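You operate a simulated robot arm through the tools that you are given. There is no shell and no other tool. Be economical: measure what you need, move in short steps, check, and stop when the job is done.

You run a simulated two-armed robot. Do the job below in one go: nothing can be reset, and whatever is moved stays where it is left.

## Task
Put the yellow cup in the inside of the wash bowl. Take the white cup and leave it on the left worktop of the sink. Pick up the medium bottle from the capper end of the filling bench with one hand, pass it to the other hand and put it on the shelf under the sink. Put the large bottle from the capper end of the filling bench on the bay b. Turn the side tap knob to on. Take the blue-cap juice bottle and leave it on the cooler end of the filling bench. Put one of the small bottles from the cooler end of the filling bench on top of the oat bar carton there. Take the red-cap small bottle on the cooler end of the filling bench and put it away on the top of the side table. Put the steel drip grid from the shelf under the steel table on the flat red box. Put the blue scoop on the steel table left of the grey juicer. Any order will do. Set down upright: medium bottle, large bottle, blue-cap juice bottle, small bottle, red-cap small bottle.
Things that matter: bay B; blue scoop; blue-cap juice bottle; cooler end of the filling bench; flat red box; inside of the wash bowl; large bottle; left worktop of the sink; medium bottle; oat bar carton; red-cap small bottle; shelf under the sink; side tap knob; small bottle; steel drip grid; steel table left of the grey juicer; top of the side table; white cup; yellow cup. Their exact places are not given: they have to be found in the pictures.

It is judged by the outcome, as a careful person would: the job done as asked, and still so three seconds after it is handed in. It fails if anything else is knocked over, pushed out of place, dropped, spilled or broken. A push-on lid holds only when it is set on centred and level and pressed home; a screw cap is set on level and turned clockwise until tight.

## Robot
Two 7-joint arms with three-finger grippers on one trunk, on a base that drives. Base frame: it is fixed to the floor where the robot stands at the start and does not move with it; the origin is under the middle of the robot, x ahead of it, y to its left, z up. Units: mm, rad, N and s.
The left shoulder is at the start at [30, 124, 1008], the right one opposite. With the tool pointing down near the work surface each hand reaches from about 100 to 400 mm from the robot's upright axis, wherever it stands, measured 20 degrees to its own side. Places, roughly: bay B (12x15 cm) [-4360, 3380, 900]; blue scoop (18x6x4 cm) [-9200, -2800, 800]; blue-cap juice bottle [-1250, 750, 750]; cooler end of the filling bench [-2000, 1600, 800]; flat red box [-5750, 1500, 750]; inside of the wash bowl [300, -600, 700]; large bottle (9x9x24 cm) [-1000, 600, 900]; left worktop of the sink [800, 0, 900]; medium bottle (7x7x21 cm) [-800, 600, 900]; oat bar carton [-2250, 1500, 750]; red-cap small bottle (6x6x16 cm) [-2400, 1700, 900]; shelf under the sink [400, -700, 200]; side tap knob [-1100, 900, 1100]; small bottle [-2250, 1500, 750]; steel drip grid (10x10x4 cm) [-7800, -1000, 200]; steel table left of the grey juicer [-8200, -1400, 700]; top of the side table [-9200, -2600, 800]; white cup (7x7x6 cm) [-200, -1100, 1000]; yellow cup (7x7x6 cm) [700, 0, 900]. Payload 2.2 kg a hand.
The TCP of each hand is the grasp point between the finger pads, 28 mm short of the fingertips. In the tool frame z runs along the fingers and y along their closing line. The gripper opens to 102 mm. The gripper's body begins 71 mm behind the TCP.
Orientation is told as [roll, pitch, yaw] about the base's x, y, z axes, in that order, counted from this pose: with the fingers straight down and closing along the base's y, the tool's x points along the base's -x, its y along +y and its z along -z.

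## Interface
- The arms move only by the tool apply_moves. It takes "left_commands", "right_commands" or both (then of equal length, played together; a hand with none holds still); each is a list of rows, each a list of 7 numbers: the shift along the tool's x, y, z in m, then the turn, a rotation vector about the tool's x, y, z in rad, then the gripper command, from -1 (fully open) to 1 (shut), values between in proportion. In form: [[tx, ty, tz, rx, ry, rz, hand], ...]. A call has 1 to 20 rows; each row is the pose to reach, as a shift and turn from the pose commanded when the call began, along the tool's axes at that moment. Rows are played at 5 a second. More than 50 mm and 0.15 rad between two rows, or a gripper value outside its range, and nothing of the call is played. Where a pose cannot be reached the arm comes as near as it can. A force on the tool above 40 N (or 10 N above the force at the start of the call, whichever is more), or a blocked arm, ends the call early, and 0.2 s more pass. Each finger halts on what it meets, pressing with about 20 N; the grip force reading is that of the motor and also rises with nothing between the fingers. The clock runs only during rows and for 0.2 s after the last one: add rows that repeat a pose to give the fingers time. The reply holds the time, the measured pose of the TCP, the force on the tool along the base axes, the opening and the grip force, in the units named above and with some noise, with the torque about the TCP (base axes, N m) and any sound that the robot's microphone picked up.
- Cameras (640 x 400 px; columns grow to the right, rows downward): "scene" is now at [21.8, 10.3, 1698.5]; the picture's right is [0.20, -0.98, -0.00], its down [-0.91, -0.19, -0.36] and it looks along [0.35, 0.07, -0.93] (base axes); focal length 214 px, centre (320, 200). "left" rides on the left gripper at [72, 38, -86] in its tool frame; the picture's right is [-0.47, 0.89, 0.00], its down [-0.60, -0.32, -0.73] and it looks along [-0.65, -0.34, 0.68] (tool axes); focal length 256 px, centre (320, 200). "right" rides on the right gripper at [69, 44, -86] in its tool frame; the picture's right is [-0.53, 0.85, 0.00], its down [-0.58, -0.36, -0.73] and it looks along [-0.62, -0.39, 0.68] (tool axes); focal length 256 px, centre (320, 200).
- get_image(camera): a new picture of that camera. The clock stands still meanwhile.
- slide_trunk(by): slides the trunk up (or, below 0, down) by that many mm; the arms and the scene camera ride with it, the base frame stays. It gives what a move gives, with no picture.
- roll_base(legs): drives the robot by 1 to 6 legs, each [ahead, left, turn to the left] in mm, mm and rad, along the robot's own axes; the way and the turn of a leg run together, so that a leg with both is an arc; at most 1500 mm and 3.142 rad a leg. The arms and the cameras ride along, it lands a little off, and it stops where it bumps. It gives what a move gives.
- aim_head(pan, tilt): turns the head with the scene camera to pan (to the left, within 2.496 rad either way) and tilt (down, from -0.506 to 1.204), counted from straight ahead of the robot. It gives what a move gives.
- point_at(camera, pixels): for up to 12 pixels [column, row] of the newest picture of that camera ("zoom" is the newest enlarged one), the place [x, y, z] in the base frame of the surface seen there, good to about 2 mm. The clock stands still meanwhile.
- close_up(camera, box): a new picture of the part [left, top, right, bottom] of that camera's present view, enlarged. The clock stands still meanwhile.
- job_done(): hands the job in; it is judged then, once.

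Go step by step. Measure first, check grasps and placings, and put right what went wrong. The budget is 350 turns and 268 pictures, counting those below and the enlarged ones. Unless the task says otherwise, let go and move clear before handing in, and close with one line.

The tools are called after "Request:" by a JSON object that holds its "name" and its "arguments". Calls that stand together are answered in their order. apply_moves: Moves the arms, as the interface text tells. Its arguments: {"type":"object","properties":{"left_commands":{"type":"array","items":{"type":"array","items":{"type":"number"}}},"right_commands":{"type":"array","items":{"type":"array","items":{"type":"number"}}}},"required":[]} The other tools are called the same way: slide_trunk (by) slides the trunk up or down; roll_base (legs) drives the base; aim_head (pan, tilt) turns the head that bears the scene camera; get_image (camera) takes a picture; point_at (camera, pixels) gives the place of the surface under pixels of a picture; close_up (camera, box) takes an enlarged picture of a part of a camera's view; job_done () hands the job in.

At the start:

```text
t: 0.0
left_tool_pos: [617.8, -7.2, 1201.3]
left_ee_rot: [-0.002, 0.0, 0.001]
left_ft_force: [-0.5, 0.1, -0.7]
left_moment: [-0.03, 0.02, 0.01]
left_finger_gap: 102.0
left_grip_force: 0.0
right_tool_pos: [318.7, -378.5, 1203.7]
right_ee_rot: [-0.002, -0.002, 0.001]
right_ft_force: [0.5, 0.1, -0.7]
right_moment: [0.0, -0.03, -0.01]
right_finger_gap: 102.0
right_grip_force: 0.1
trunk travel left (down, up): [-250.0, 290.0]
robot x, y, heading: [0.2, -1.2, -0.0]
head pan, tilt: [0.201, 1.201]
```

scene: 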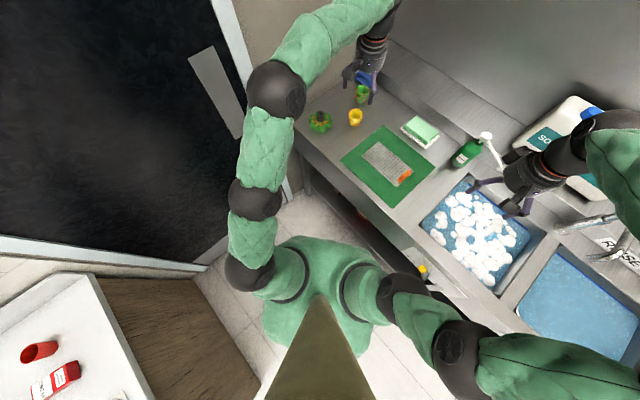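
right: 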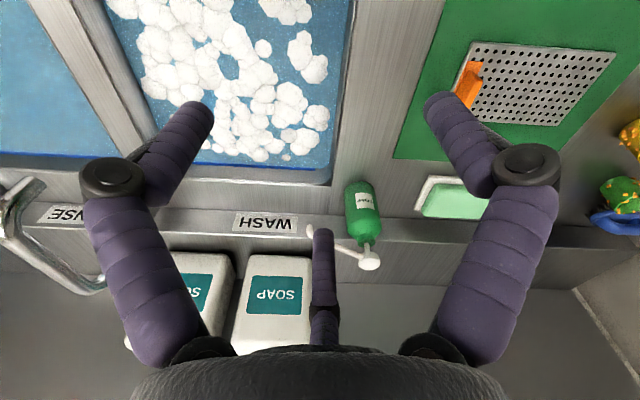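
left: 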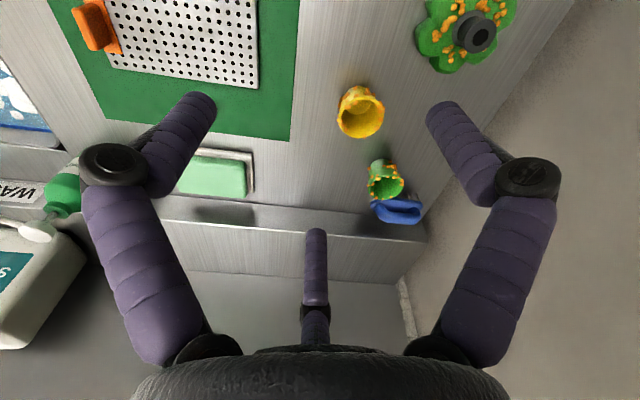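

The scene picture shows the yellow cup near (355,117) and the foamy WASH bowl near (480,235). I'll measure these first.

Request:
{"name": "point_at", "arguments": {"camera": "scene", "pixels": [[355, 110], [355, 120], [320, 120], [362, 95], [390, 160], [480, 240], [470, 190], [590, 300], [340, 100], [400, 260], [300, 135], [423, 270]]}}

Request:
{"name": "point_at", "arguments": {"camera": "left", "pixels": [[362, 95], [360, 118], [345, 120], [380, 115], [385, 165], [400, 212], [345, 160], [300, 160]]}}

Request:
{"name": "aim_head", "arguments": {"pan": -1.0, "tilt": 0.7}}

Request:
{"name": "get_image", "arguments": {"camera": "scene"}}

```text
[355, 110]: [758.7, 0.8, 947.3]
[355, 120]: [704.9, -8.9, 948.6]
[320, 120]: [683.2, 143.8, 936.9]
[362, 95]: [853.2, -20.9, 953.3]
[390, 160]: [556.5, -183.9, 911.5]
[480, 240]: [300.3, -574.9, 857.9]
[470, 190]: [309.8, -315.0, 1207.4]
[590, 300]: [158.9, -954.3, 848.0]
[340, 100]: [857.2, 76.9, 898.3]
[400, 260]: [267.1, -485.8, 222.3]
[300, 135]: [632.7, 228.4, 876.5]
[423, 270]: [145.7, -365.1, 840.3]
```

```text
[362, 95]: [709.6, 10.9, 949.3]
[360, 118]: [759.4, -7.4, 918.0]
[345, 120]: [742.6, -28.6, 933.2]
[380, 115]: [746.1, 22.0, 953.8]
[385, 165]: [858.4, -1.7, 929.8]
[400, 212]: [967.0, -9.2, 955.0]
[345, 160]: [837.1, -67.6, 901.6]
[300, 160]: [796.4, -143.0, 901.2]
```

```text
t: 1.4
left_tool_pos: [616.6, -5.7, 1202.1]
left_ee_rot: [-0.003, 0.0, 0.002]
left_ft_force: [-0.8, -0.1, 0.2]
left_moment: [0.02, 0.02, 0.01]
left_finger_gap: 102.2
left_grip_force: 0.1
right_tool_pos: [318.0, -378.1, 1202.2]
right_ee_rot: [0.0, 0.001, -0.001]
right_ft_force: [-1.0, 0.0, 0.0]
right_moment: [-0.02, 0.01, -0.01]
right_finger_gap: 102.2
right_grip_force: 0.0
trunk travel left (down, up): [-250.0, 290.0]
robot x, y, heading: [2.5, 1.5, -0.002]
head pan, tilt: [-1.0, 0.7]
```

```text
264 pictures are left
```

scene: 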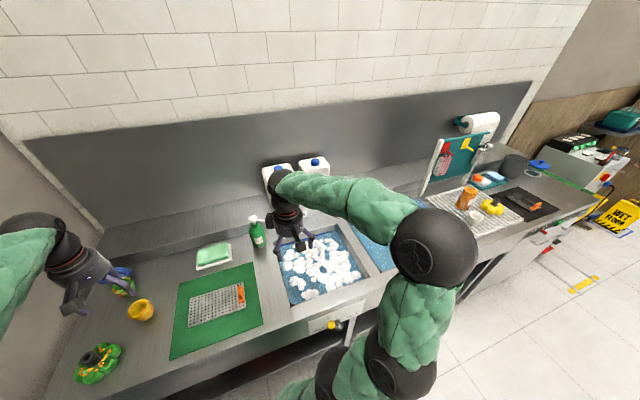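

The yellow cup is at about (735,-5), rim z 950. I'll zoom in right for the white cup and survey the other side.

Request:
{"name": "close_up", "arguments": {"camera": "scene", "box": [400, 100, 640, 250]}}

Request:
{"name": "aim_head", "arguments": {"pan": -1.7, "tilt": 0.7}}

Request:
{"name": "get_image", "arguments": {"camera": "scene"}}

Request:
{"name": "aim_head", "arguments": {"pan": 2.4, "tilt": 0.5}}

Request:
{"name": "get_image", "arguments": {"camera": "scene"}}

```text
2.67 times, centred on (520, 175) of scene
```

zoom: 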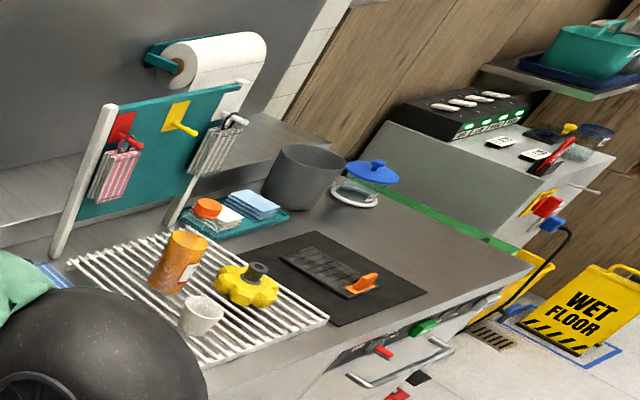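

```text
t: 2.5
left_tool_pos: [616.7, -7.3, 1200.3]
left_ee_rot: [0.0, 0.0, 0.0]
left_ft_force: [0.4, 0.4, -0.2]
left_moment: [-0.01, 0.02, -0.01]
left_finger_gap: 102.1
left_grip_force: 0.1
right_tool_pos: [317.9, -377.7, 1202.5]
right_ee_rot: [0.002, 0.0, 0.002]
right_ft_force: [1.3, 0.6, 0.1]
right_moment: [-0.01, 0.01, 0.02]
right_finger_gap: 101.8
right_grip_force: 0.0
trunk travel left (down, up): [-250.0, 290.0]
robot x, y, heading: [-1.2, 1.2, 0.006]
head pan, tilt: [-1.7, 0.7]
```

```text
262 pictures are left
```

scene: 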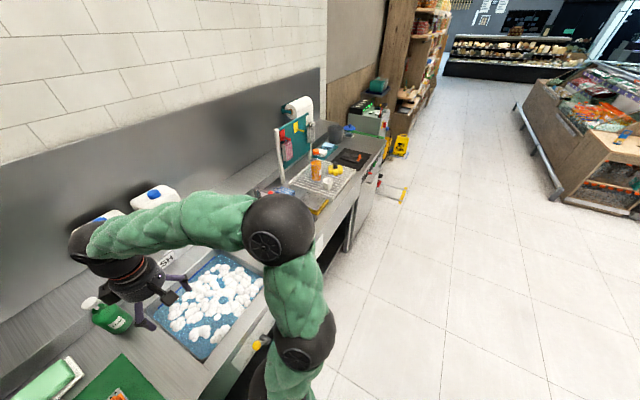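

```text
t: 5.8
left_tool_pos: [617.6, -6.4, 1202.0]
left_ee_rot: [-0.002, 0.001, -0.001]
left_ft_force: [1.4, -0.2, 0.3]
left_moment: [0.0, -0.02, -0.01]
left_finger_gap: 102.1
left_grip_force: 0.1
right_tool_pos: [318.8, -377.0, 1202.5]
right_ee_rot: [0.0, 0.0, 0.001]
right_ft_force: [0.2, 0.3, 0.3]
right_moment: [-0.03, -0.04, -0.02]
right_finger_gap: 102.0
right_grip_force: 0.1
trunk travel left (down, up): [-250.0, 290.0]
robot x, y, heading: [0.1, -0.8, -0.004]
head pan, tilt: [2.4, 0.499]
```

```text
261 pictures are left
```

scene: 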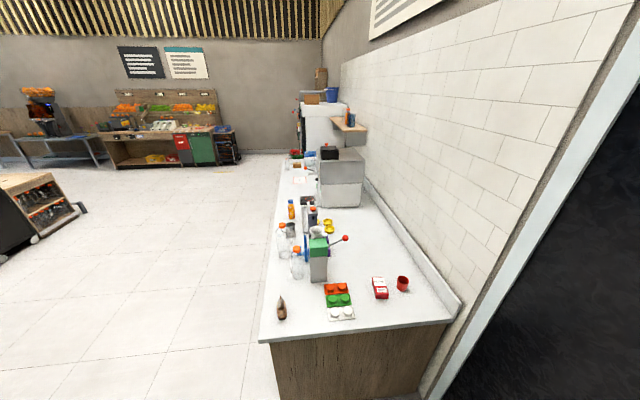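

The bench is behind to the left with tall bottles near (285,235) and (297,262). I'll zoom in on it and measure.

Request:
{"name": "close_up", "arguments": {"camera": "scene", "box": [250, 180, 430, 330]}}

Request:
{"name": "point_at", "arguments": {"camera": "scene", "pixels": [[262, 341], [450, 321], [282, 165], [297, 265], [283, 245], [290, 210], [340, 185], [345, 239], [318, 270], [325, 345]]}}

Request:
{"name": "close_up", "arguments": {"camera": "scene", "box": [270, 60, 400, 200]}}

```text
2.67 times, centred on (340, 255) of scene
```

zoom: 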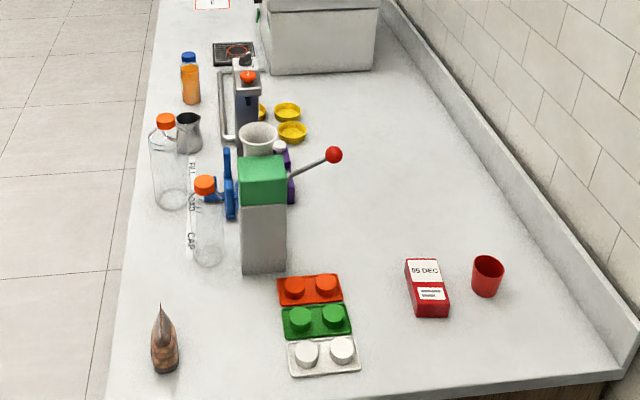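

```text
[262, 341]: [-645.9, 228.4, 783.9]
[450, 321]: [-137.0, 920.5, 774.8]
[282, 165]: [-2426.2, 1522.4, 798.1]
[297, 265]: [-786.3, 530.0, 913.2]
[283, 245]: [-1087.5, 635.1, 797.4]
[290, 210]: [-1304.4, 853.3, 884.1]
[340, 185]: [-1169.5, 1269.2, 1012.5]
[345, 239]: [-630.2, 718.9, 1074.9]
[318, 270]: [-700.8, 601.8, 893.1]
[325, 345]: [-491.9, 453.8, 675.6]
```

```text
2.86 times, centred on (335, 130) of scene
```

zoom: 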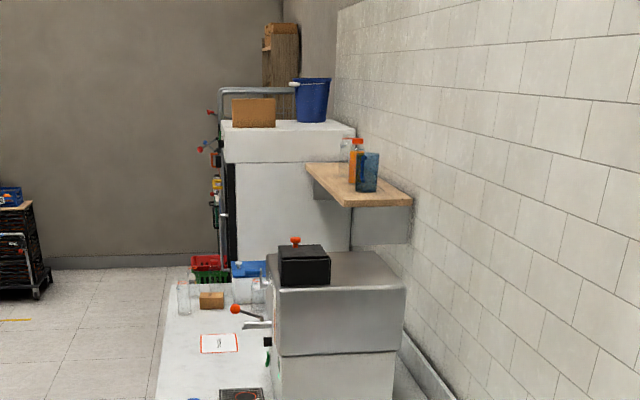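

The bench axis runs along (-0.8,0.59), so the sink faces heading about -0.635. I'll turn to the sink, look down and measure its front edge.

Request:
{"name": "roll_base", "arguments": {"legs": [[0, 0, -0.635]]}}

Request:
{"name": "aim_head", "arguments": {"pan": 0.0, "tilt": 0.9}}

Request:
{"name": "get_image", "arguments": {"camera": "scene"}}

```text
t: 7.9
left_tool_pos: [492.2, -372.3, 1200.8]
left_ee_rot: [-0.001, 0.0, -0.635]
left_ft_force: [-0.3, 1.1, 0.5]
left_moment: [0.0, -0.03, -0.01]
left_finger_gap: 101.9
left_grip_force: 0.1
right_tool_pos: [31.2, -492.3, 1203.8]
right_ee_rot: [0.0, 0.0, -0.635]
right_ft_force: [0.1, -0.8, -1.3]
right_moment: [0.01, -0.03, -0.01]
right_finger_gap: 102.1
right_grip_force: 0.0
trunk travel left (down, up): [-250.0, 290.0]
robot x, y, heading: [3.0, -0.4, -0.639]
head pan, tilt: [2.4, 0.499]
```

```text
t: 10.1
left_tool_pos: [492.5, -372.3, 1200.4]
left_ee_rot: [-0.001, 0.001, -0.635]
left_ft_force: [-1.1, 0.4, 0.9]
left_moment: [0.03, 0.01, 0.01]
left_finger_gap: 101.9
left_grip_force: 0.0
right_tool_pos: [30.7, -493.5, 1203.3]
right_ee_rot: [0.0, -0.001, -0.635]
right_ft_force: [-0.1, 0.5, 0.0]
right_moment: [0.02, 0.02, -0.01]
right_finger_gap: 101.9
right_grip_force: 0.1
trunk travel left (down, up): [-250.0, 290.0]
robot x, y, heading: [-1.5, 0.2, -0.638]
head pan, tilt: [0.0, 0.901]
```

```text
258 pictures are left
```

scene: 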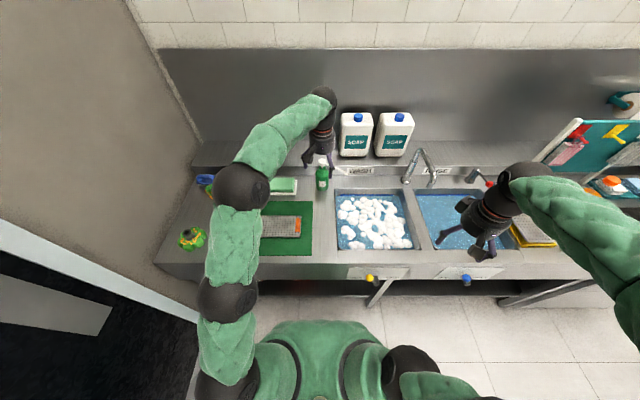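

The counter is nearly square with me. I'll measure its edge, the bowls, worktop points and the shelf below.

Request:
{"name": "point_at", "arguments": {"camera": "scene", "pixels": [[180, 264], [340, 266], [480, 264], [342, 190], [345, 245], [405, 190], [370, 222], [320, 180], [320, 292], [430, 288], [300, 290], [230, 270]]}}

Request:
{"name": "close_up", "arguments": {"camera": "scene", "box": [150, 150, 350, 310]}}

```text
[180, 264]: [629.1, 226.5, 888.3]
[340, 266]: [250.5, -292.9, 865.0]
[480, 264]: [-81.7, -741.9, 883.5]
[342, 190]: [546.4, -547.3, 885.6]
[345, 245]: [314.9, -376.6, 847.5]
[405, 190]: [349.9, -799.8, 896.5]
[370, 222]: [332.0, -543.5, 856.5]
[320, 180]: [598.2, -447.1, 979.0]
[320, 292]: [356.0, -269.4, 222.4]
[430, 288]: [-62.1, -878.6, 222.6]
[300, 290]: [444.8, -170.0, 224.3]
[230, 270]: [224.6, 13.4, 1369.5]
```

```text
2.50 times, centred on (250, 230) of scene
```

zoom: 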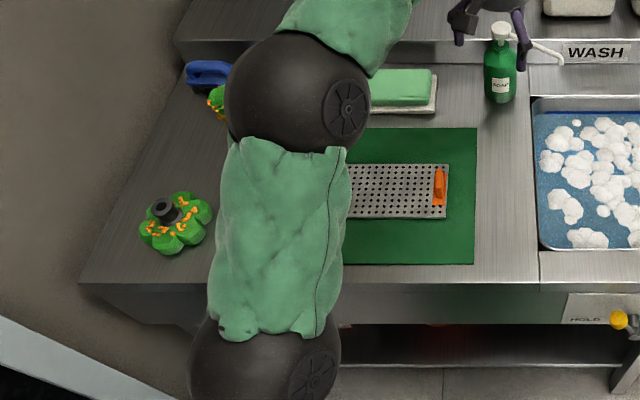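

The counter's front edge lies 373 mm ahead, the cup at ahead 593, left 431, and the bowl centred at ahead 615, left -277. I'll drive left and a bit ahead towards the yellow cup.

Request:
{"name": "roll_base", "arguments": {"legs": [[0, 300, 0], [130, 0, 0]]}}

Request:
{"name": "get_image", "arguments": {"camera": "left"}}

```text
t: 13.1
left_tool_pos: [775.9, -209.2, 1199.8]
left_ee_rot: [-0.001, 0.001, -0.638]
left_ft_force: [0.4, -0.7, -0.5]
left_moment: [0.03, 0.03, 0.0]
left_finger_gap: 102.1
left_grip_force: 0.0
right_tool_pos: [313.5, -331.1, 1202.6]
right_ee_rot: [0.001, 0.003, -0.637]
right_ft_force: [0.8, -0.3, -0.7]
right_moment: [0.0, 0.01, -0.02]
right_finger_gap: 102.0
right_grip_force: 0.0
trunk travel left (down, up): [-250.0, 290.0]
robot x, y, heading: [287.2, 162.5, -0.639]
head pan, tilt: [0.0, 0.901]
```

```text
256 pictures are left
```

left: 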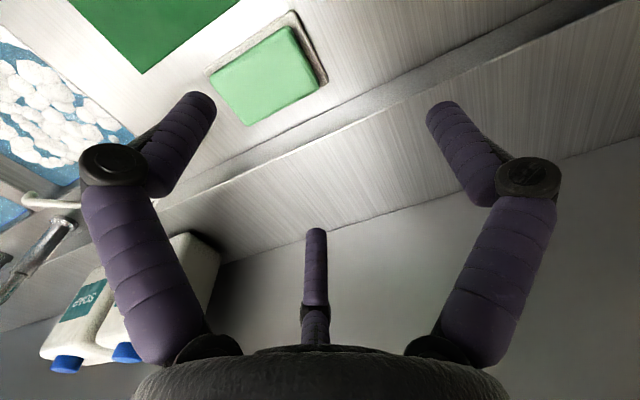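

Left TCP is at ahead 749, left 291. I'll move it back 156 and left 140 to hover over the cup, then look.

Request:
{"name": "apply_moves", "arguments": {"left_commands": [[0.031, 0.028, 0, 0, 0, 0, -1], [0.062, 0.056, 0, 0, 0, 0, -1], [0.094, 0.084, 0, 0, 0, 0, -1], [0.125, 0.112, 0, 0, 0, 0, -1], [0.156, 0.14, 0, 0, 0, 0, -1], [0.156, 0.14, 0.045, 0, 0, 0, -1], [0.156, 0.14, 0.09, 0, 0, 0, -1], [0.156, 0.14, 0.13, 0, 0, 0, -1], [0.156, 0.14, 0.13, 0, 0, 0, -1]]}}

Request:
{"name": "get_image", "arguments": {"camera": "left"}}

```text
t: 15.1
left_tool_pos: [731.0, -3.9, 1069.0]
left_ee_rot: [-0.001, 0.0, -0.639]
left_ft_force: [0.3, 0.3, -0.5]
left_moment: [-0.01, 0.02, -0.02]
left_finger_gap: 102.3
left_grip_force: 0.1
right_tool_pos: [313.1, -328.2, 1202.7]
right_ee_rot: [0.001, -0.001, -0.637]
right_ft_force: [-0.3, 0.5, 0.3]
right_moment: [-0.03, -0.06, 0.02]
right_finger_gap: 102.2
right_grip_force: 0.0
trunk travel left (down, up): [-250.0, 290.0]
robot x, y, heading: [282.7, 163.9, -0.637]
head pan, tilt: [0.0, 0.901]
```

```text
255 pictures are left
```

left: 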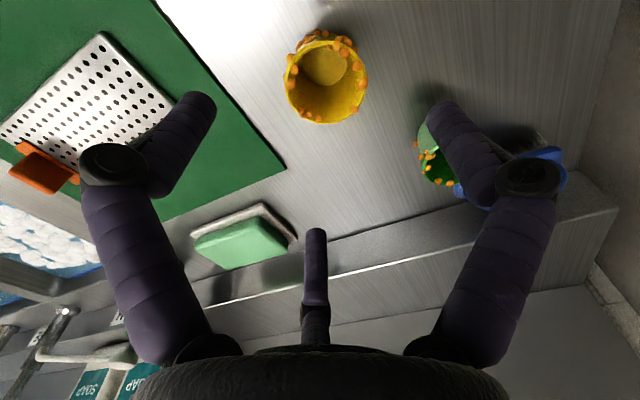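

The cup appears at (325,75), about where the TCP projects. I'll measure its rim.

Request:
{"name": "point_at", "arguments": {"camera": "left", "pixels": [[287, 75], [363, 75], [325, 38], [325, 119], [325, 65], [300, 60], [350, 60]]}}

```text
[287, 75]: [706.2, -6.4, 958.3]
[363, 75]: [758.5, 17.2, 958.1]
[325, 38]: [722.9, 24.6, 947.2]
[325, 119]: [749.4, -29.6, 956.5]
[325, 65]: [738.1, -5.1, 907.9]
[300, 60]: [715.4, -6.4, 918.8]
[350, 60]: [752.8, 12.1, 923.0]
```

The rim centre is near (733,-1), so the TCP is aligned. I'll descend to z ≈ 930 and close.

Request:
{"name": "apply_moves", "arguments": {"left_commands": [[-0.001, 0.003, 0.04, 0, 0, 0, -1], [-0.001, 0.003, 0.08, 0, 0, 0, -1], [-0.001, 0.003, 0.115, 0, 0, 0, -1], [-0.001, 0.003, 0.137, 0, 0, 0, -1], [-0.001, 0.003, 0.137, 0, 0, 0, 1], [-0.001, 0.003, 0.137, 0, 0, 0, 1], [-0.001, 0.003, 0.137, 0, 0, 0, 1], [-0.001, 0.003, 0.137, 0, 0, 0, 1]]}}

```text
t: 16.9
left_tool_pos: [736.2, -0.5, 933.4]
left_ee_rot: [0.001, -0.001, -0.638]
left_ft_force: [-0.6, -0.2, 0.4]
left_moment: [0.01, 0.01, 0.01]
left_finger_gap: 59.4
left_grip_force: 20.0
right_tool_pos: [313.2, -329.0, 1201.7]
right_ee_rot: [0.0, 0.0, -0.64]
right_ft_force: [-0.7, 0.4, -0.2]
right_moment: [-0.01, -0.03, 0.01]
right_finger_gap: 101.9
right_grip_force: 0.1
trunk travel left (down, up): [-250.0, 290.0]
robot x, y, heading: [283.0, 162.8, -0.633]
head pan, tilt: [0.0, 0.901]
```

Gripped with a 59 mm gap. I'll lift 150, then drive right 460 to reach the bowl.

Request:
{"name": "apply_moves", "arguments": {"left_commands": [[0, 0, -0.045, 0, 0, 0, 1], [0, 0, -0.09, 0, 0, 0, 1], [0, 0, -0.135, 0, 0, 0, 1], [0, 0, -0.18, 0, 0, 0, 1], [0, 0, -0.18, 0, 0, 0, 1]]}}

Request:
{"name": "roll_base", "arguments": {"legs": [[0, -460, 0]]}}

Request:
{"name": "apply_moves", "arguments": {"left_commands": [[0, -0.045, 0, 0, 0, 0, 1], [-0.005, -0.09, 0, 0, 0, 0, 1], [-0.01, -0.135, 0, 0, 0, 0, 1], [-0.015, -0.18, 0, 0, 0, 0, 1], [-0.015, -0.21, 0, 0, 0, 0, 1], [-0.015, -0.21, 0, 0, 0, 0, 1]]}}

Request:
{"name": "get_image", "arguments": {"camera": "left"}}

Request:
{"name": "get_image", "arguments": {"camera": "scene"}}

```text
t: 18.1
left_tool_pos: [735.2, -3.0, 1114.1]
left_ee_rot: [-0.002, 0.002, -0.639]
left_ft_force: [0.7, 0.6, -1.2]
left_moment: [-0.02, -0.02, -0.01]
left_finger_gap: 59.3
left_grip_force: 20.0
right_tool_pos: [313.6, -329.1, 1203.0]
right_ee_rot: [0.001, 0.001, -0.639]
right_ft_force: [-0.9, 0.6, -1.0]
right_moment: [-0.03, -0.01, 0.0]
right_finger_gap: 102.2
right_grip_force: 0.1
trunk travel left (down, up): [-250.0, 290.0]
robot x, y, heading: [281.9, 163.5, -0.637]
head pan, tilt: [0.0, 0.901]
```

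```text
t: 20.8
left_tool_pos: [465.4, -369.3, 1114.4]
left_ee_rot: [0.0, 0.0, -0.639]
left_ft_force: [-0.8, -0.5, -0.5]
left_moment: [0.05, 0.0, 0.0]
left_finger_gap: 59.3
left_grip_force: 20.2
right_tool_pos: [41.0, -693.1, 1202.9]
right_ee_rot: [0.002, 0.0, -0.637]
right_ft_force: [-1.0, 0.1, 0.1]
right_moment: [0.0, -0.01, 0.0]
right_finger_gap: 102.0
right_grip_force: 0.0
trunk travel left (down, up): [-250.0, 290.0]
robot x, y, heading: [12.1, -200.2, -0.642]
head pan, tilt: [0.0, 0.901]
```

```text
t: 22.2
left_tool_pos: [353.5, -546.1, 1115.1]
left_ee_rot: [-0.001, 0.001, -0.638]
left_ft_force: [-0.2, 0.2, -1.0]
left_moment: [0.02, 0.04, -0.02]
left_finger_gap: 59.0
left_grip_force: 20.0
right_tool_pos: [42.0, -692.8, 1201.8]
right_ee_rot: [-0.001, -0.001, -0.639]
right_ft_force: [0.2, 0.1, 0.1]
right_moment: [-0.02, 0.02, -0.01]
right_finger_gap: 101.8
right_grip_force: 0.1
trunk travel left (down, up): [-250.0, 290.0]
robot x, y, heading: [14.6, -197.1, -0.639]
head pan, tilt: [0.0, 0.901]
```

```text
254 pictures are left
```

left: 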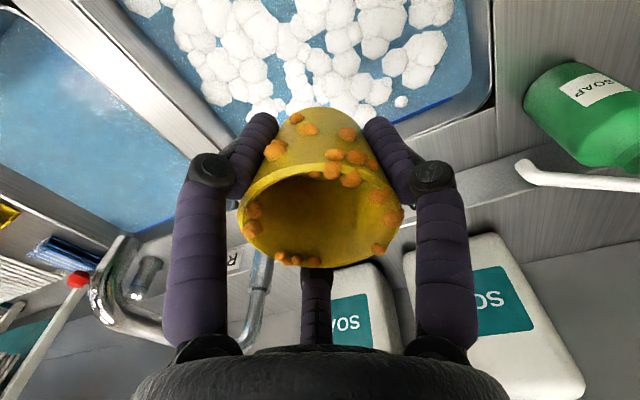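

```text
253 pictures are left
```

scene: 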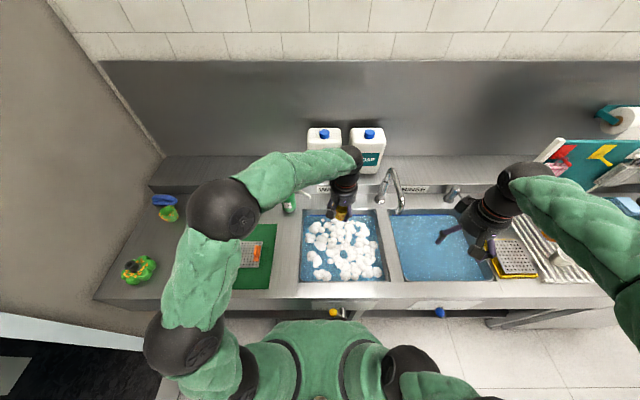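

TCP over the bowl (ahead 608, left -230). I'll lower the cup in steps until it touches bottom.

Request:
{"name": "apply_moves", "arguments": {"left_commands": [[0, 0, 0.045, 0, 0, 0, 1], [0, 0, 0.09, 0, 0, 0, 1], [0, 0, 0.135, 0, 0, 0, 1], [0, 0, 0.18, 0, 0, 0, 1], [0, 0, 0.21, 0, 0, 0, 1], [0, 0, 0.235, 0, 0, 0, 1], [0, 0, 0.26, 0, 0, 0, 1], [0, 0, 0.28, 0, 0, 0, 1], [0, 0, 0.3, 0, 0, 0, 1]]}}

Request:
{"name": "get_image", "arguments": {"camera": "left"}}

```text
t: 24.2
left_tool_pos: [352.3, -546.2, 813.6]
left_ee_rot: [-0.002, 0.0, -0.639]
left_ft_force: [-0.5, -0.3, -0.5]
left_moment: [0.01, 0.01, 0.02]
left_finger_gap: 58.9
left_grip_force: 19.9
right_tool_pos: [42.3, -694.1, 1201.8]
right_ee_rot: [-0.001, 0.0, -0.638]
right_ft_force: [-0.5, -0.2, 0.4]
right_moment: [0.03, 0.02, 0.0]
right_finger_gap: 102.0
right_grip_force: 0.0
trunk travel left (down, up): [-250.0, 290.0]
robot x, y, heading: [17.5, -198.8, -0.639]
head pan, tilt: [0.0, 0.901]
```

```text
252 pictures are left
```

left: 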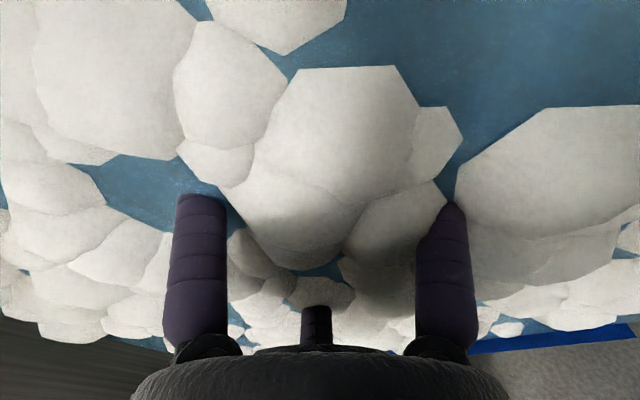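

No contact yet; the water surface is passable. I'll keep lowering in small steps until the force rises.

Request:
{"name": "apply_moves", "arguments": {"left_commands": [[0, 0, 0.01, 0, 0, 0, 1], [0, 0, 0.02, 0, 0, 0, 1], [0, 0, 0.03, 0, 0, 0, 1], [0, 0, 0.04, 0, 0, 0, 1], [0, 0, 0.048, 0, 0, 0, 1], [0, 0, 0.056, 0, 0, 0, 1], [0, 0, 0.064, 0, 0, 0, 1], [0, 0, 0.07, 0, 0, 0, 1]]}}

```text
t: 25.9
left_tool_pos: [353.4, -548.4, 756.1]
left_ee_rot: [-0.001, -0.006, -0.638]
left_ft_force: [-5.9, 6.7, 22.7]
left_moment: [0.44, 0.64, -0.15]
left_finger_gap: 56.9
left_grip_force: 20.3
right_tool_pos: [41.2, -693.1, 1202.8]
right_ee_rot: [0.001, 0.0, -0.643]
right_ft_force: [0.4, 0.1, -0.7]
right_moment: [0.01, 0.03, -0.03]
right_finger_gap: 101.8
right_grip_force: 0.1
trunk travel left (down, up): [-250.0, 290.0]
robot x, y, heading: [14.3, -199.4, -0.636]
head pan, tilt: [0.0, 0.901]
stopped in row 8 (left hand): the force on the tool passed its limit at 54 N (the readings are from after the stop); the commanded pose is now the measured one
```

The cup touched bottom at TCP z 756. I'll open and lift out.

Request:
{"name": "apply_moves", "arguments": {"left_commands": [[0, 0, -0.003, 0, 0, 0, 0.2], [0, 0, -0.003, 0, 0, 0, -0.4], [0, 0, -0.003, 0, 0, 0, -1], [0, 0, -0.003, 0, 0, 0, -1], [0, 0, -0.03, 0, 0, 0, -1], [0, 0, -0.075, 0, 0, 0, -1], [0, 0, -0.12, 0, 0, 0, -1], [0, 0, -0.17, 0, 0, 0, -1], [0, 0, -0.22, 0, 0, 0, -1], [0, 0, -0.27, 0, 0, 0, -1], [0, 0, -0.32, 0, 0, 0, -1], [0, 0, -0.37, 0, 0, 0, -1], [0, 0, -0.42, 0, 0, 0, -1], [0, 0, -0.42, 0, 0, 0, -1]]}}

Request:
{"name": "get_image", "arguments": {"camera": "left"}}

```text
t: 28.9
left_tool_pos: [353.1, -546.1, 1172.2]
left_ee_rot: [-0.001, -0.003, -0.638]
left_ft_force: [-0.1, -0.1, 0.3]
left_moment: [0.03, -0.01, 0.02]
left_finger_gap: 102.0
left_grip_force: 0.0
right_tool_pos: [41.9, -692.7, 1203.4]
right_ee_rot: [0.0, -0.001, -0.639]
right_ft_force: [0.2, 0.5, -1.4]
right_moment: [-0.02, -0.01, -0.05]
right_finger_gap: 102.0
right_grip_force: 0.0
trunk travel left (down, up): [-250.0, 290.0]
robot x, y, heading: [16.9, -200.5, -0.64]
head pan, tilt: [0.0, 0.901]
```

```text
251 pictures are left
```

left: 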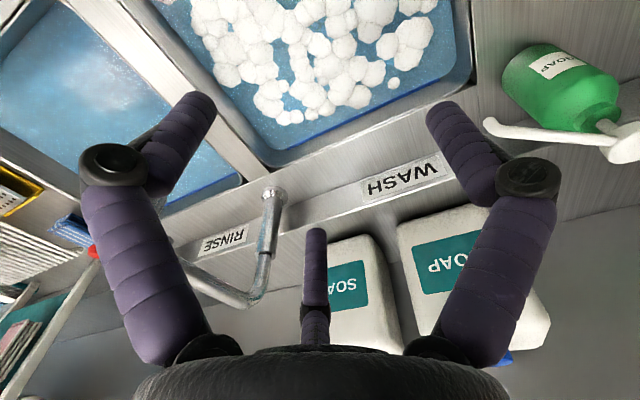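

The yellow cup is under the water in the wash bowl. Now I'll look to the right for the white cup.

Request:
{"name": "aim_head", "arguments": {"pan": -0.9, "tilt": 0.6}}

Request:
{"name": "get_image", "arguments": {"camera": "scene"}}

```text
t: 30.1
left_tool_pos: [352.1, -546.1, 1172.9]
left_ee_rot: [-0.003, -0.007, -0.639]
left_ft_force: [0.8, -0.4, -0.3]
left_moment: [-0.01, -0.03, -0.02]
left_finger_gap: 102.1
left_grip_force: 0.1
right_tool_pos: [41.8, -692.8, 1203.0]
right_ee_rot: [0.0, -0.001, -0.64]
right_ft_force: [-0.5, 0.6, 0.5]
right_moment: [0.0, 0.04, -0.01]
right_finger_gap: 102.1
right_grip_force: 0.1
trunk travel left (down, up): [-250.0, 290.0]
robot x, y, heading: [13.9, -203.7, -0.635]
head pan, tilt: [-0.901, 0.6]
```

```text
250 pictures are left
```

scene: 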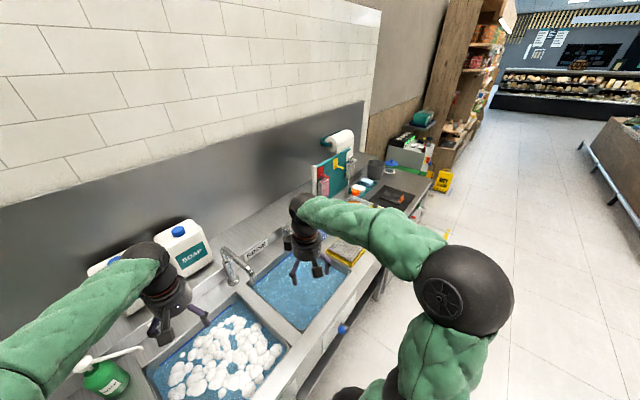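

The rack is hidden by the arm. I'll measure the teal board and its surroundings before driving.

Request:
{"name": "point_at", "arguments": {"camera": "scene", "pixels": [[342, 153], [318, 167], [350, 185], [360, 193], [340, 135], [390, 195], [435, 270]]}}

Request:
{"name": "roll_base", "arguments": {"legs": [[-150, 0, 0], [0, -600, 0]]}}

Request:
{"name": "aim_head", "arguments": {"pan": -0.4, "tilt": 0.8}}

Request:
{"name": "get_image", "arguments": {"camera": "scene"}}

```text
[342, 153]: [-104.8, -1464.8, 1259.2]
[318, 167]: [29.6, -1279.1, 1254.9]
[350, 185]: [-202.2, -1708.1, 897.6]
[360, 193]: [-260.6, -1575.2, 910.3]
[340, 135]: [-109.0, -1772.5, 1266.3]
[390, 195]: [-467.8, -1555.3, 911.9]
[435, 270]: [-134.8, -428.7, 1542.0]
```

```text
t: 34.5
left_tool_pos: [-135.4, -947.3, 1171.8]
left_ee_rot: [-0.002, -0.006, -0.645]
left_ft_force: [0.0, -0.8, 0.2]
left_moment: [-0.02, 0.0, -0.01]
left_finger_gap: 102.2
left_grip_force: 0.1
right_tool_pos: [-447.3, -1090.4, 1202.7]
right_ee_rot: [-0.001, -0.001, -0.647]
right_ft_force: [0.1, -0.2, -0.3]
right_moment: [0.02, -0.03, -0.03]
right_finger_gap: 101.9
right_grip_force: 0.0
trunk travel left (down, up): [-250.0, 290.0]
robot x, y, heading: [-470.8, -598.7, -0.644]
head pan, tilt: [-0.901, 0.6]
```

```text
t: 35.4
left_tool_pos: [-135.2, -946.0, 1173.7]
left_ee_rot: [-0.003, -0.005, -0.644]
left_ft_force: [-0.1, -0.2, 0.3]
left_moment: [0.01, 0.01, 0.01]
left_finger_gap: 102.1
left_grip_force: 0.0
right_tool_pos: [-446.2, -1090.0, 1202.6]
right_ee_rot: [0.002, 0.0, -0.646]
right_ft_force: [0.7, 0.3, 0.5]
right_moment: [0.0, 0.01, 0.0]
right_finger_gap: 102.0
right_grip_force: 0.0
trunk travel left (down, up): [-250.0, 290.0]
robot x, y, heading: [-471.6, -599.3, -0.64]
head pan, tilt: [-0.4, 0.799]
```

```text
249 pictures are left
```

scene: 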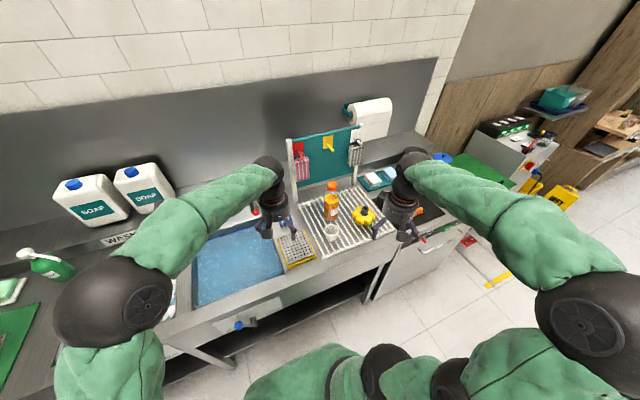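

The white cup is at (331,232) on the rack. I'll measure it.

Request:
{"name": "close_up", "arguments": {"camera": "scene", "box": [280, 170, 420, 270]}}

Request:
{"name": "point_at", "arguments": {"camera": "scene", "pixels": [[325, 232], [337, 232], [331, 226], [331, 240], [331, 205], [320, 222], [360, 215]]}}

```text
4.00 times, centred on (350, 220) of scene
```

zoom: 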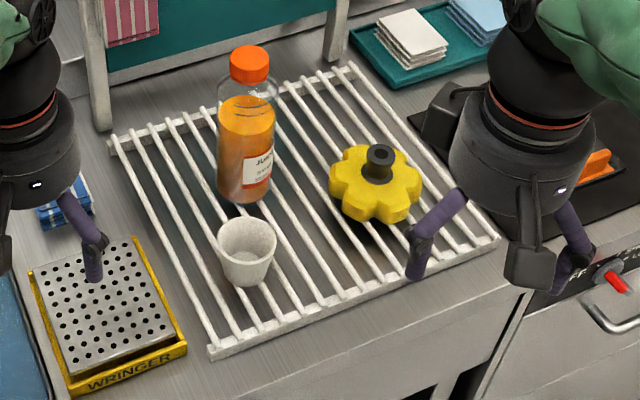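

```text
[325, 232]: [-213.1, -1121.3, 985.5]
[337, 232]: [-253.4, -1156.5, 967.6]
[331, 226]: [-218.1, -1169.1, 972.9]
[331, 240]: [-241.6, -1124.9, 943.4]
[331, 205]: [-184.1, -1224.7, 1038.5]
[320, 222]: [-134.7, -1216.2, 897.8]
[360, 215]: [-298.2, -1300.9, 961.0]
```

The cup's rim centre is about (-233,-1139), z ≈ 985. I'll drive right 214 and ahead 35 to put the left hand above it.

Request:
{"name": "roll_base", "arguments": {"legs": [[35, -214, 0]]}}

Request:
{"name": "get_image", "arguments": {"camera": "left"}}

```text
t: 37.1
left_tool_pos: [-233.4, -1136.3, 1173.0]
left_ee_rot: [0.0, -0.003, -0.642]
left_ft_force: [0.9, -0.5, 0.1]
left_moment: [0.01, -0.03, 0.02]
left_finger_gap: 102.2
left_grip_force: 0.1
right_tool_pos: [-543.9, -1282.2, 1201.8]
right_ee_rot: [0.0, 0.001, -0.644]
right_ft_force: [-1.3, -1.7, -0.3]
right_moment: [0.06, -0.02, -0.01]
right_finger_gap: 102.0
right_grip_force: 0.1
trunk travel left (down, up): [-250.0, 290.0]
robot x, y, heading: [-569.1, -786.6, -0.641]
head pan, tilt: [-0.4, 0.799]
```

```text
247 pictures are left
```

left: 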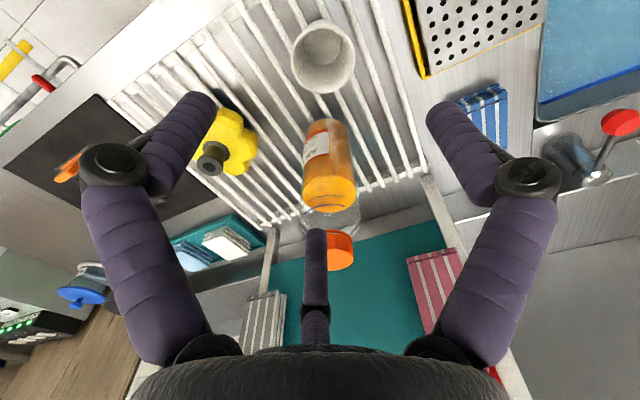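

Request:
{"name": "point_at", "arguments": {"camera": "left", "pixels": [[293, 55], [353, 55], [323, 22], [323, 91], [325, 55], [338, 235], [300, 175]]}}

```text
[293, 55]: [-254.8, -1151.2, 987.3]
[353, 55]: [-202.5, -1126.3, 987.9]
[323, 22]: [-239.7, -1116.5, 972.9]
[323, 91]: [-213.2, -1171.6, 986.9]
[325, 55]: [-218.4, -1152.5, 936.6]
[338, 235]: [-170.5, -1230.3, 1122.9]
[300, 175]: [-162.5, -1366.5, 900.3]
```

The rim centre is about (-228,-1142) and the bottle cap tops out at z 1125. I'll check what the stick at (316,235) on my gripper is before descending.

Request:
{"name": "point_at", "arguments": {"camera": "left", "pixels": [[316, 234], [316, 280], [316, 325], [316, 360], [195, 105], [445, 115]]}}

```text
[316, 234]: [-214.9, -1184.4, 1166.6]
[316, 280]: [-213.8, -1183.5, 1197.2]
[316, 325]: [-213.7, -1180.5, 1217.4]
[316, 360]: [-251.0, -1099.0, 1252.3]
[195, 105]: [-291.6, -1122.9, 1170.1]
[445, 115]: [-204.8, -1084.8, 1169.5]
```

The gripper visibly has a third finger on the ahead side; it should fit between cup and bottle if I narrow the opening to ~88 mm. I'll align and descend gently.

Request:
{"name": "apply_moves", "arguments": {"left_commands": [[-0.007, -0.002, 0.04, 0, 0, 0, -0.72], [-0.007, -0.002, 0.08, 0, 0, 0, -0.72], [-0.007, -0.002, 0.12, 0, 0, 0, -0.72], [-0.007, -0.002, 0.15, 0, 0, 0, -0.72], [-0.007, -0.002, 0.15, 0, 0, 0, -0.72]]}}

Request:
{"name": "get_image", "arguments": {"camera": "left"}}

```text
t: 38.3
left_tool_pos: [-228.9, -1142.4, 1023.0]
left_ee_rot: [-0.002, -0.004, -0.641]
left_ft_force: [-1.2, -0.3, -0.2]
left_moment: [-0.01, 0.0, 0.02]
left_finger_gap: 87.6
left_grip_force: 0.1
right_tool_pos: [-544.0, -1279.7, 1202.3]
right_ee_rot: [0.001, -0.001, -0.644]
right_ft_force: [0.1, 0.0, 0.5]
right_moment: [-0.03, 0.0, -0.01]
right_finger_gap: 101.9
right_grip_force: 0.1
trunk travel left (down, up): [-250.0, 290.0]
robot x, y, heading: [-571.6, -782.2, -0.644]
head pan, tilt: [-0.4, 0.799]
```

```text
246 pictures are left
```

left: 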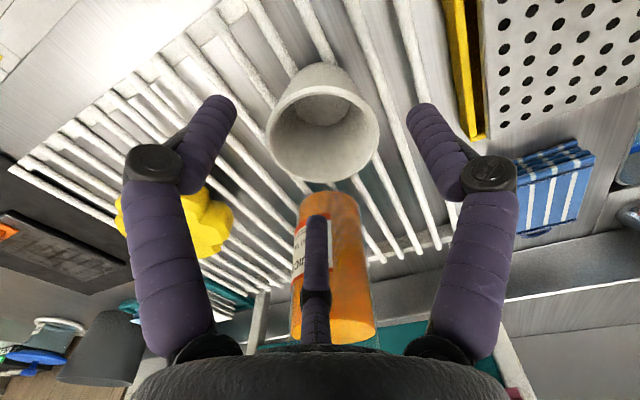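

The cup is centred between the fingers and the third one is in front of the bottle. I'll lower 60 mm and close.

Request:
{"name": "apply_moves", "arguments": {"left_commands": [[0, 0, 0.02, 0, 0, 0, -0.72], [0, 0, 0.04, 0, 0, 0, -0.72], [0, 0, 0.06, 0, 0, 0, -0.72], [0, 0, 0.06, 0, 0, 0, -0.72], [0, 0, 0.06, 0, 0, 0, 1], [0, 0, 0.06, 0, 0, 0, 1], [0, 0, 0.06, 0, 0, 0, 1], [0, 0, 0.06, 0, 0, 0, 1]]}}

Request:
{"name": "get_image", "arguments": {"camera": "left"}}

```text
t: 40.1
left_tool_pos: [-229.0, -1141.8, 962.6]
left_ee_rot: [-0.002, -0.007, -0.642]
left_ft_force: [-0.3, 0.2, 0.7]
left_moment: [-0.04, -0.01, -0.02]
left_finger_gap: 59.5
left_grip_force: 20.4
right_tool_pos: [-543.3, -1282.2, 1202.8]
right_ee_rot: [0.001, 0.0, -0.644]
right_ft_force: [0.2, -0.4, -0.6]
right_moment: [-0.04, -0.01, 0.0]
right_finger_gap: 102.1
right_grip_force: 0.0
trunk travel left (down, up): [-250.0, 290.0]
robot x, y, heading: [-573.2, -789.7, -0.645]
head pan, tilt: [-0.4, 0.799]
```

```text
245 pictures are left
```

left: 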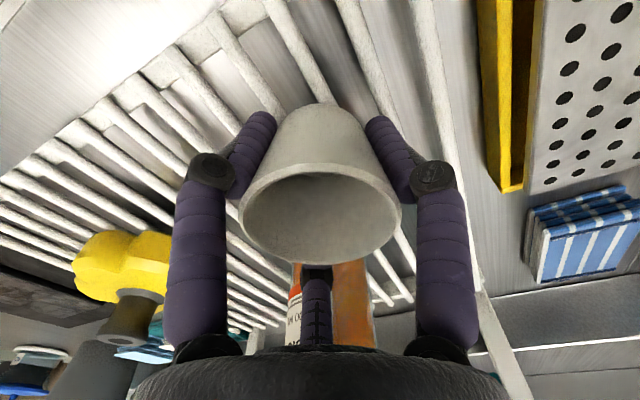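

Gripped at 59.5 mm. I'll lift, drive left along the counter, then shift the arm left to the old yellow-cup spot.

Request:
{"name": "apply_moves", "arguments": {"left_commands": [[0, 0, -0.045, 0, 0, 0, 1], [0, 0, -0.09, 0, 0, 0, 1], [0, 0, -0.135, 0, 0, 0, 1], [0, 0, -0.18, 0, 0, 0, 1], [0, 0, -0.21, 0, 0, 0, 1], [0, 0, -0.21, 0, 0, 0, 1]]}}

Request:
{"name": "roll_base", "arguments": {"legs": [[0, 1250, 0.006]]}}

Request:
{"name": "apply_moves", "arguments": {"left_commands": [[0, 0.045, 0, 0, 0, 0, 1], [0, 0.09, 0, 0, 0, 0, 1], [0, 0.135, 0, 0, 0, 0, 1], [0, 0.18, 0, 0, 0, 0, 1], [0, 0.215, 0, 0, 0, 0, 1], [0, 0.215, 0, 0, 0, 0, 1]]}}

Request:
{"name": "get_image", "arguments": {"camera": "left"}}

```text
t: 41.5
left_tool_pos: [-228.9, -1141.5, 1170.7]
left_ee_rot: [-0.002, -0.001, -0.642]
left_ft_force: [0.1, -0.3, -0.6]
left_moment: [0.01, -0.01, 0.0]
left_finger_gap: 59.5
left_grip_force: 20.0
right_tool_pos: [-544.9, -1281.4, 1202.3]
right_ee_rot: [-0.001, -0.002, -0.644]
right_ft_force: [-0.5, 0.6, 0.5]
right_moment: [0.0, 0.02, 0.0]
right_finger_gap: 101.9
right_grip_force: 0.0
trunk travel left (down, up): [-250.0, 290.0]
robot x, y, heading: [-571.2, -787.7, -0.642]
head pan, tilt: [-0.4, 0.799]
```

```text
t: 47.8
left_tool_pos: [512.0, -118.1, 1172.3]
left_ee_rot: [-0.002, -0.005, -0.605]
left_ft_force: [0.7, -0.2, -0.8]
left_moment: [-0.02, 0.04, 0.02]
left_finger_gap: 59.4
left_grip_force: 20.2
right_tool_pos: [202.8, -270.3, 1201.7]
right_ee_rot: [0.001, 0.001, -0.605]
right_ft_force: [-0.4, -0.1, -0.1]
right_moment: [-0.04, 0.01, 0.02]
right_finger_gap: 102.0
right_grip_force: 0.0
trunk travel left (down, up): [-250.0, 290.0]
robot x, y, heading: [157.9, 219.7, -0.607]
head pan, tilt: [-0.4, 0.799]
```

```text
t: 49.1
left_tool_pos: [634.4, 57.5, 1169.2]
left_ee_rot: [-0.002, -0.003, -0.605]
left_ft_force: [-0.1, 0.3, -0.2]
left_moment: [0.02, -0.01, -0.01]
left_finger_gap: 59.3
left_grip_force: 20.4
right_tool_pos: [203.6, -270.4, 1202.8]
right_ee_rot: [-0.001, 0.0, -0.605]
right_ft_force: [0.0, 0.0, -0.3]
right_moment: [0.03, -0.01, -0.01]
right_finger_gap: 101.8
right_grip_force: 0.0
trunk travel left (down, up): [-250.0, 290.0]
robot x, y, heading: [160.0, 221.7, -0.606]
head pan, tilt: [-0.4, 0.799]
```

```text
244 pictures are left
```

left: 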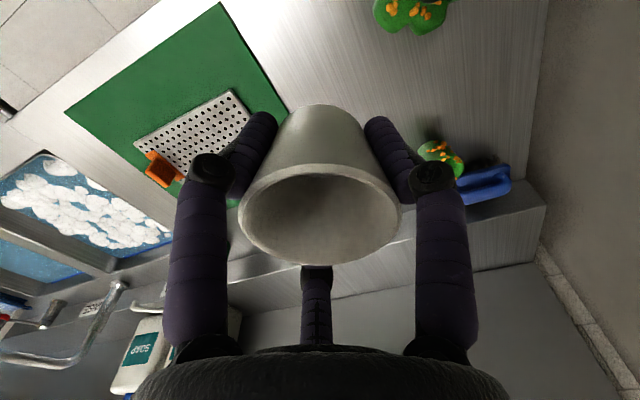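

TCP at (634,57); the target is (733,0). I'll drive ahead 114, then lower to z 945 and feel for contact.

Request:
{"name": "roll_base", "arguments": {"legs": [[114, 5, 0]]}}

Request:
{"name": "apply_moves", "arguments": {"left_commands": [[0, 0, 0.045, 0, 0, 0, 1], [0, 0, 0.09, 0, 0, 0, 1], [0, 0, 0.135, 0, 0, 0, 1], [0, 0, 0.18, 0, 0, 0, 1], [0, 0, 0.21, 0, 0, 0, 1], [0, 0, 0.225, 0, 0, 0, 1], [0, 0, 0.23, 0, 0, 0, 1], [0, 0, 0.234, 0, 0, 0, 1], [0, 0, 0.236, 0, 0, 0, 1]]}}

```text
t: 50.4
left_tool_pos: [734.5, -5.3, 1169.9]
left_ee_rot: [-0.001, -0.004, -0.605]
left_ft_force: [-0.1, 0.2, -1.4]
left_moment: [-0.02, 0.04, -0.01]
left_finger_gap: 59.2
left_grip_force: 19.8
right_tool_pos: [301.8, -332.5, 1202.2]
right_ee_rot: [0.0, 0.001, -0.608]
right_ft_force: [0.1, -0.7, -0.4]
right_moment: [0.07, 0.01, 0.0]
right_finger_gap: 101.9
right_grip_force: 0.0
trunk travel left (down, up): [-250.0, 290.0]
robot x, y, heading: [255.8, 161.2, -0.61]
head pan, tilt: [-0.4, 0.799]
```

```text
t: 52.4
left_tool_pos: [734.4, -5.5, 933.5]
left_ee_rot: [-0.002, -0.007, -0.604]
left_ft_force: [0.0, -0.2, 0.1]
left_moment: [0.0, 0.01, 0.02]
left_finger_gap: 59.0
left_grip_force: 19.6
right_tool_pos: [301.1, -332.0, 1201.4]
right_ee_rot: [0.001, 0.001, -0.608]
right_ft_force: [-0.1, 0.6, -0.1]
right_moment: [-0.02, 0.0, -0.02]
right_finger_gap: 101.8
right_grip_force: 0.0
trunk travel left (down, up): [-250.0, 290.0]
robot x, y, heading: [255.0, 157.8, -0.605]
head pan, tilt: [-0.4, 0.799]
```

Not quite touching; I'll go down a few mm more, release and lift.

Request:
{"name": "apply_moves", "arguments": {"left_commands": [[0, 0, 0.002, 0, 0, 0, 1], [0, 0, 0.003, 0, 0, 0, 1], [0, 0, 0.003, 0, 0, 0, 0.3], [0, 0, 0.003, 0, 0, 0, -0.4], [0, 0, 0.003, 0, 0, 0, -1], [0, 0, 0.003, 0, 0, 0, -1], [0, 0, -0.03, 0, 0, 0, -1], [0, 0, -0.075, 0, 0, 0, -1], [0, 0, -0.12, 0, 0, 0, -1], [0, 0, -0.17, 0, 0, 0, -1], [0, 0, -0.22, 0, 0, 0, -1], [0, 0, -0.25, 0, 0, 0, -1]]}}

Request:
{"name": "get_image", "arguments": {"camera": "left"}}

```text
t: 55.0
left_tool_pos: [733.1, -5.7, 1184.1]
left_ee_rot: [-0.003, -0.003, -0.606]
left_ft_force: [0.1, 0.2, 0.3]
left_moment: [-0.01, -0.02, 0.0]
left_finger_gap: 102.0
left_grip_force: 0.0
right_tool_pos: [300.9, -332.3, 1202.2]
right_ee_rot: [0.0, 0.0, -0.607]
right_ft_force: [-1.0, 0.0, -0.3]
right_moment: [-0.04, -0.02, -0.03]
right_finger_gap: 102.1
right_grip_force: 0.0
trunk travel left (down, up): [-250.0, 290.0]
robot x, y, heading: [257.8, 156.7, -0.607]
head pan, tilt: [-0.4, 0.799]
```

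```text
243 pictures are left
```

left: 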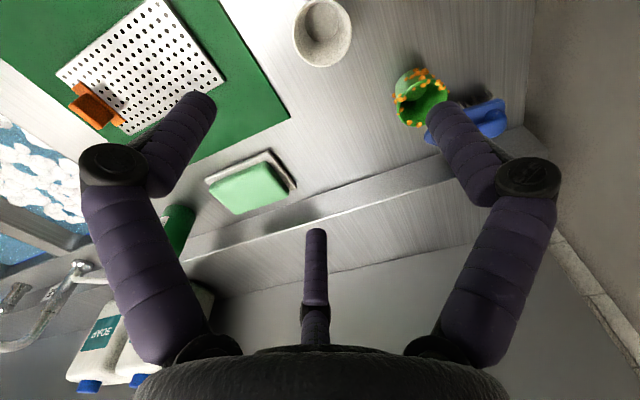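

The white cup stands on the left worktop. Now I'll back off, move right, turn to face the bench (heading 0.935) and tuck the left hand higher.

Request:
{"name": "roll_base", "arguments": {"legs": [[-250, 0, 0], [0, -780, 0], [0, 0, 1.542]]}}

Request:
{"name": "aim_head", "arguments": {"pan": 0.7, "tilt": 0.6}}

Request:
{"name": "get_image", "arguments": {"camera": "scene"}}

```text
t: 64.3
left_tool_pos: [-210.4, 149.0, 1184.3]
left_ee_rot: [-0.001, -0.004, 0.962]
left_ft_force: [0.1, -0.5, 0.4]
left_moment: [-0.03, 0.0, 0.02]
left_finger_gap: 102.0
left_grip_force: 0.1
right_tool_pos: [113.5, -285.7, 1202.3]
right_ee_rot: [-0.001, 0.0, 0.96]
right_ft_force: [0.2, 0.0, -0.2]
right_moment: [0.02, -0.01, 0.02]
right_finger_gap: 102.0
right_grip_force: 0.1
trunk travel left (down, up): [-250.0, 290.0]
robot x, y, heading: [-380.2, -328.2, 0.962]
head pan, tilt: [-0.4, 0.799]
```

```text
t: 65.6
left_tool_pos: [-211.5, 148.1, 1185.0]
left_ee_rot: [-0.002, -0.004, 0.961]
left_ft_force: [-0.9, 0.5, 0.4]
left_moment: [0.03, -0.02, -0.02]
left_finger_gap: 102.2
left_grip_force: 0.1
right_tool_pos: [112.9, -286.4, 1202.5]
right_ee_rot: [0.001, 0.001, 0.959]
right_ft_force: [-0.1, 0.0, 0.0]
right_moment: [-0.02, -0.01, -0.01]
right_finger_gap: 102.3
right_grip_force: 0.1
trunk travel left (down, up): [-250.0, 290.0]
robot x, y, heading: [-381.8, -325.3, 0.957]
head pan, tilt: [0.7, 0.6]
```

```text
242 pictures are left
```

scene: 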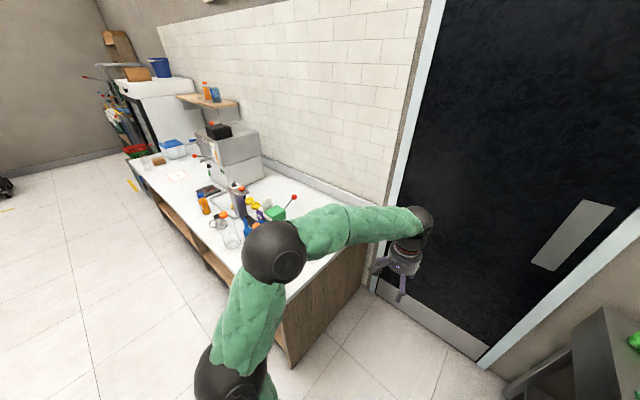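

I'm in front of the bench with a clear path. I'll drive left 690 and view the bottles.

Request:
{"name": "roll_base", "arguments": {"legs": [[0, 690, -0.025]]}}

Request:
{"name": "aim_head", "arguments": {"pan": 0.3, "tilt": 0.8}}

Request:
{"name": "get_image", "arguments": {"camera": "scene"}}

Request:
{"name": "get_image", "arguments": {"camera": "left"}}

```text
t: 69.4
left_tool_pos: [-748.6, 541.3, 1185.1]
left_ee_rot: [-0.002, -0.004, 0.93]
left_ft_force: [-0.3, -0.3, -0.7]
left_moment: [-0.01, -0.03, -0.01]
left_finger_gap: 101.9
left_grip_force: 0.1
right_tool_pos: [-436.9, 98.2, 1203.1]
right_ee_rot: [0.001, 0.0, 0.927]
right_ft_force: [-0.4, 0.1, 0.4]
right_moment: [-0.01, 0.01, 0.0]
right_finger_gap: 102.0
right_grip_force: 0.1
trunk travel left (down, up): [-250.0, 290.0]
robot x, y, heading: [-930.6, 71.8, 0.926]
head pan, tilt: [0.7, 0.6]
```

```text
t: 70.2
left_tool_pos: [-746.5, 542.0, 1183.6]
left_ee_rot: [-0.001, -0.003, 0.931]
left_ft_force: [0.2, -0.5, -0.3]
left_moment: [0.05, -0.02, -0.01]
left_finger_gap: 101.9
left_grip_force: 0.1
right_tool_pos: [-437.0, 97.3, 1203.0]
right_ee_rot: [0.001, 0.0, 0.929]
right_ft_force: [0.0, 0.0, -0.1]
right_moment: [-0.02, 0.01, 0.03]
right_finger_gap: 101.7
right_grip_force: 0.1
trunk travel left (down, up): [-250.0, 290.0]
robot x, y, heading: [-932.0, 68.9, 0.927]
head pan, tilt: [0.3, 0.799]
```

```text
241 pictures are left
```

scene: 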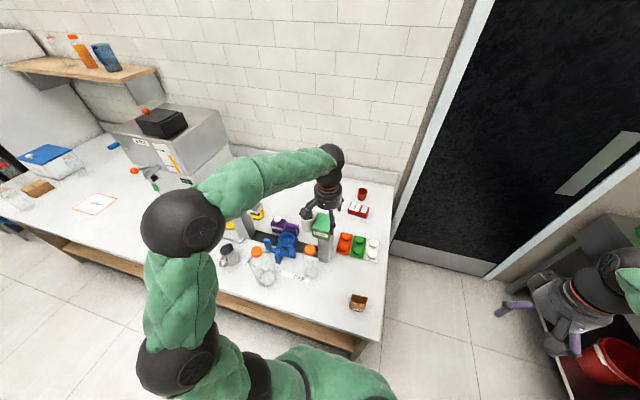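

```text
240 pictures are left
```

left: 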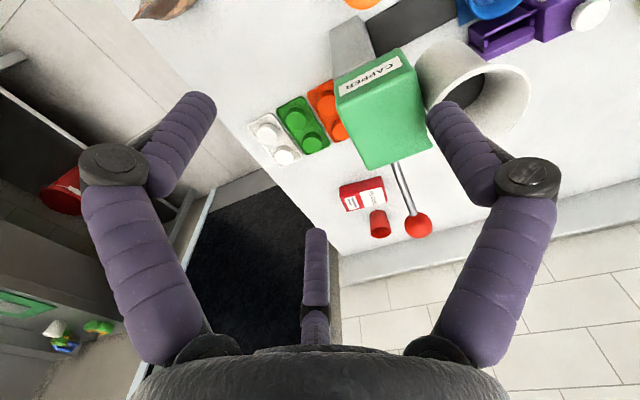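

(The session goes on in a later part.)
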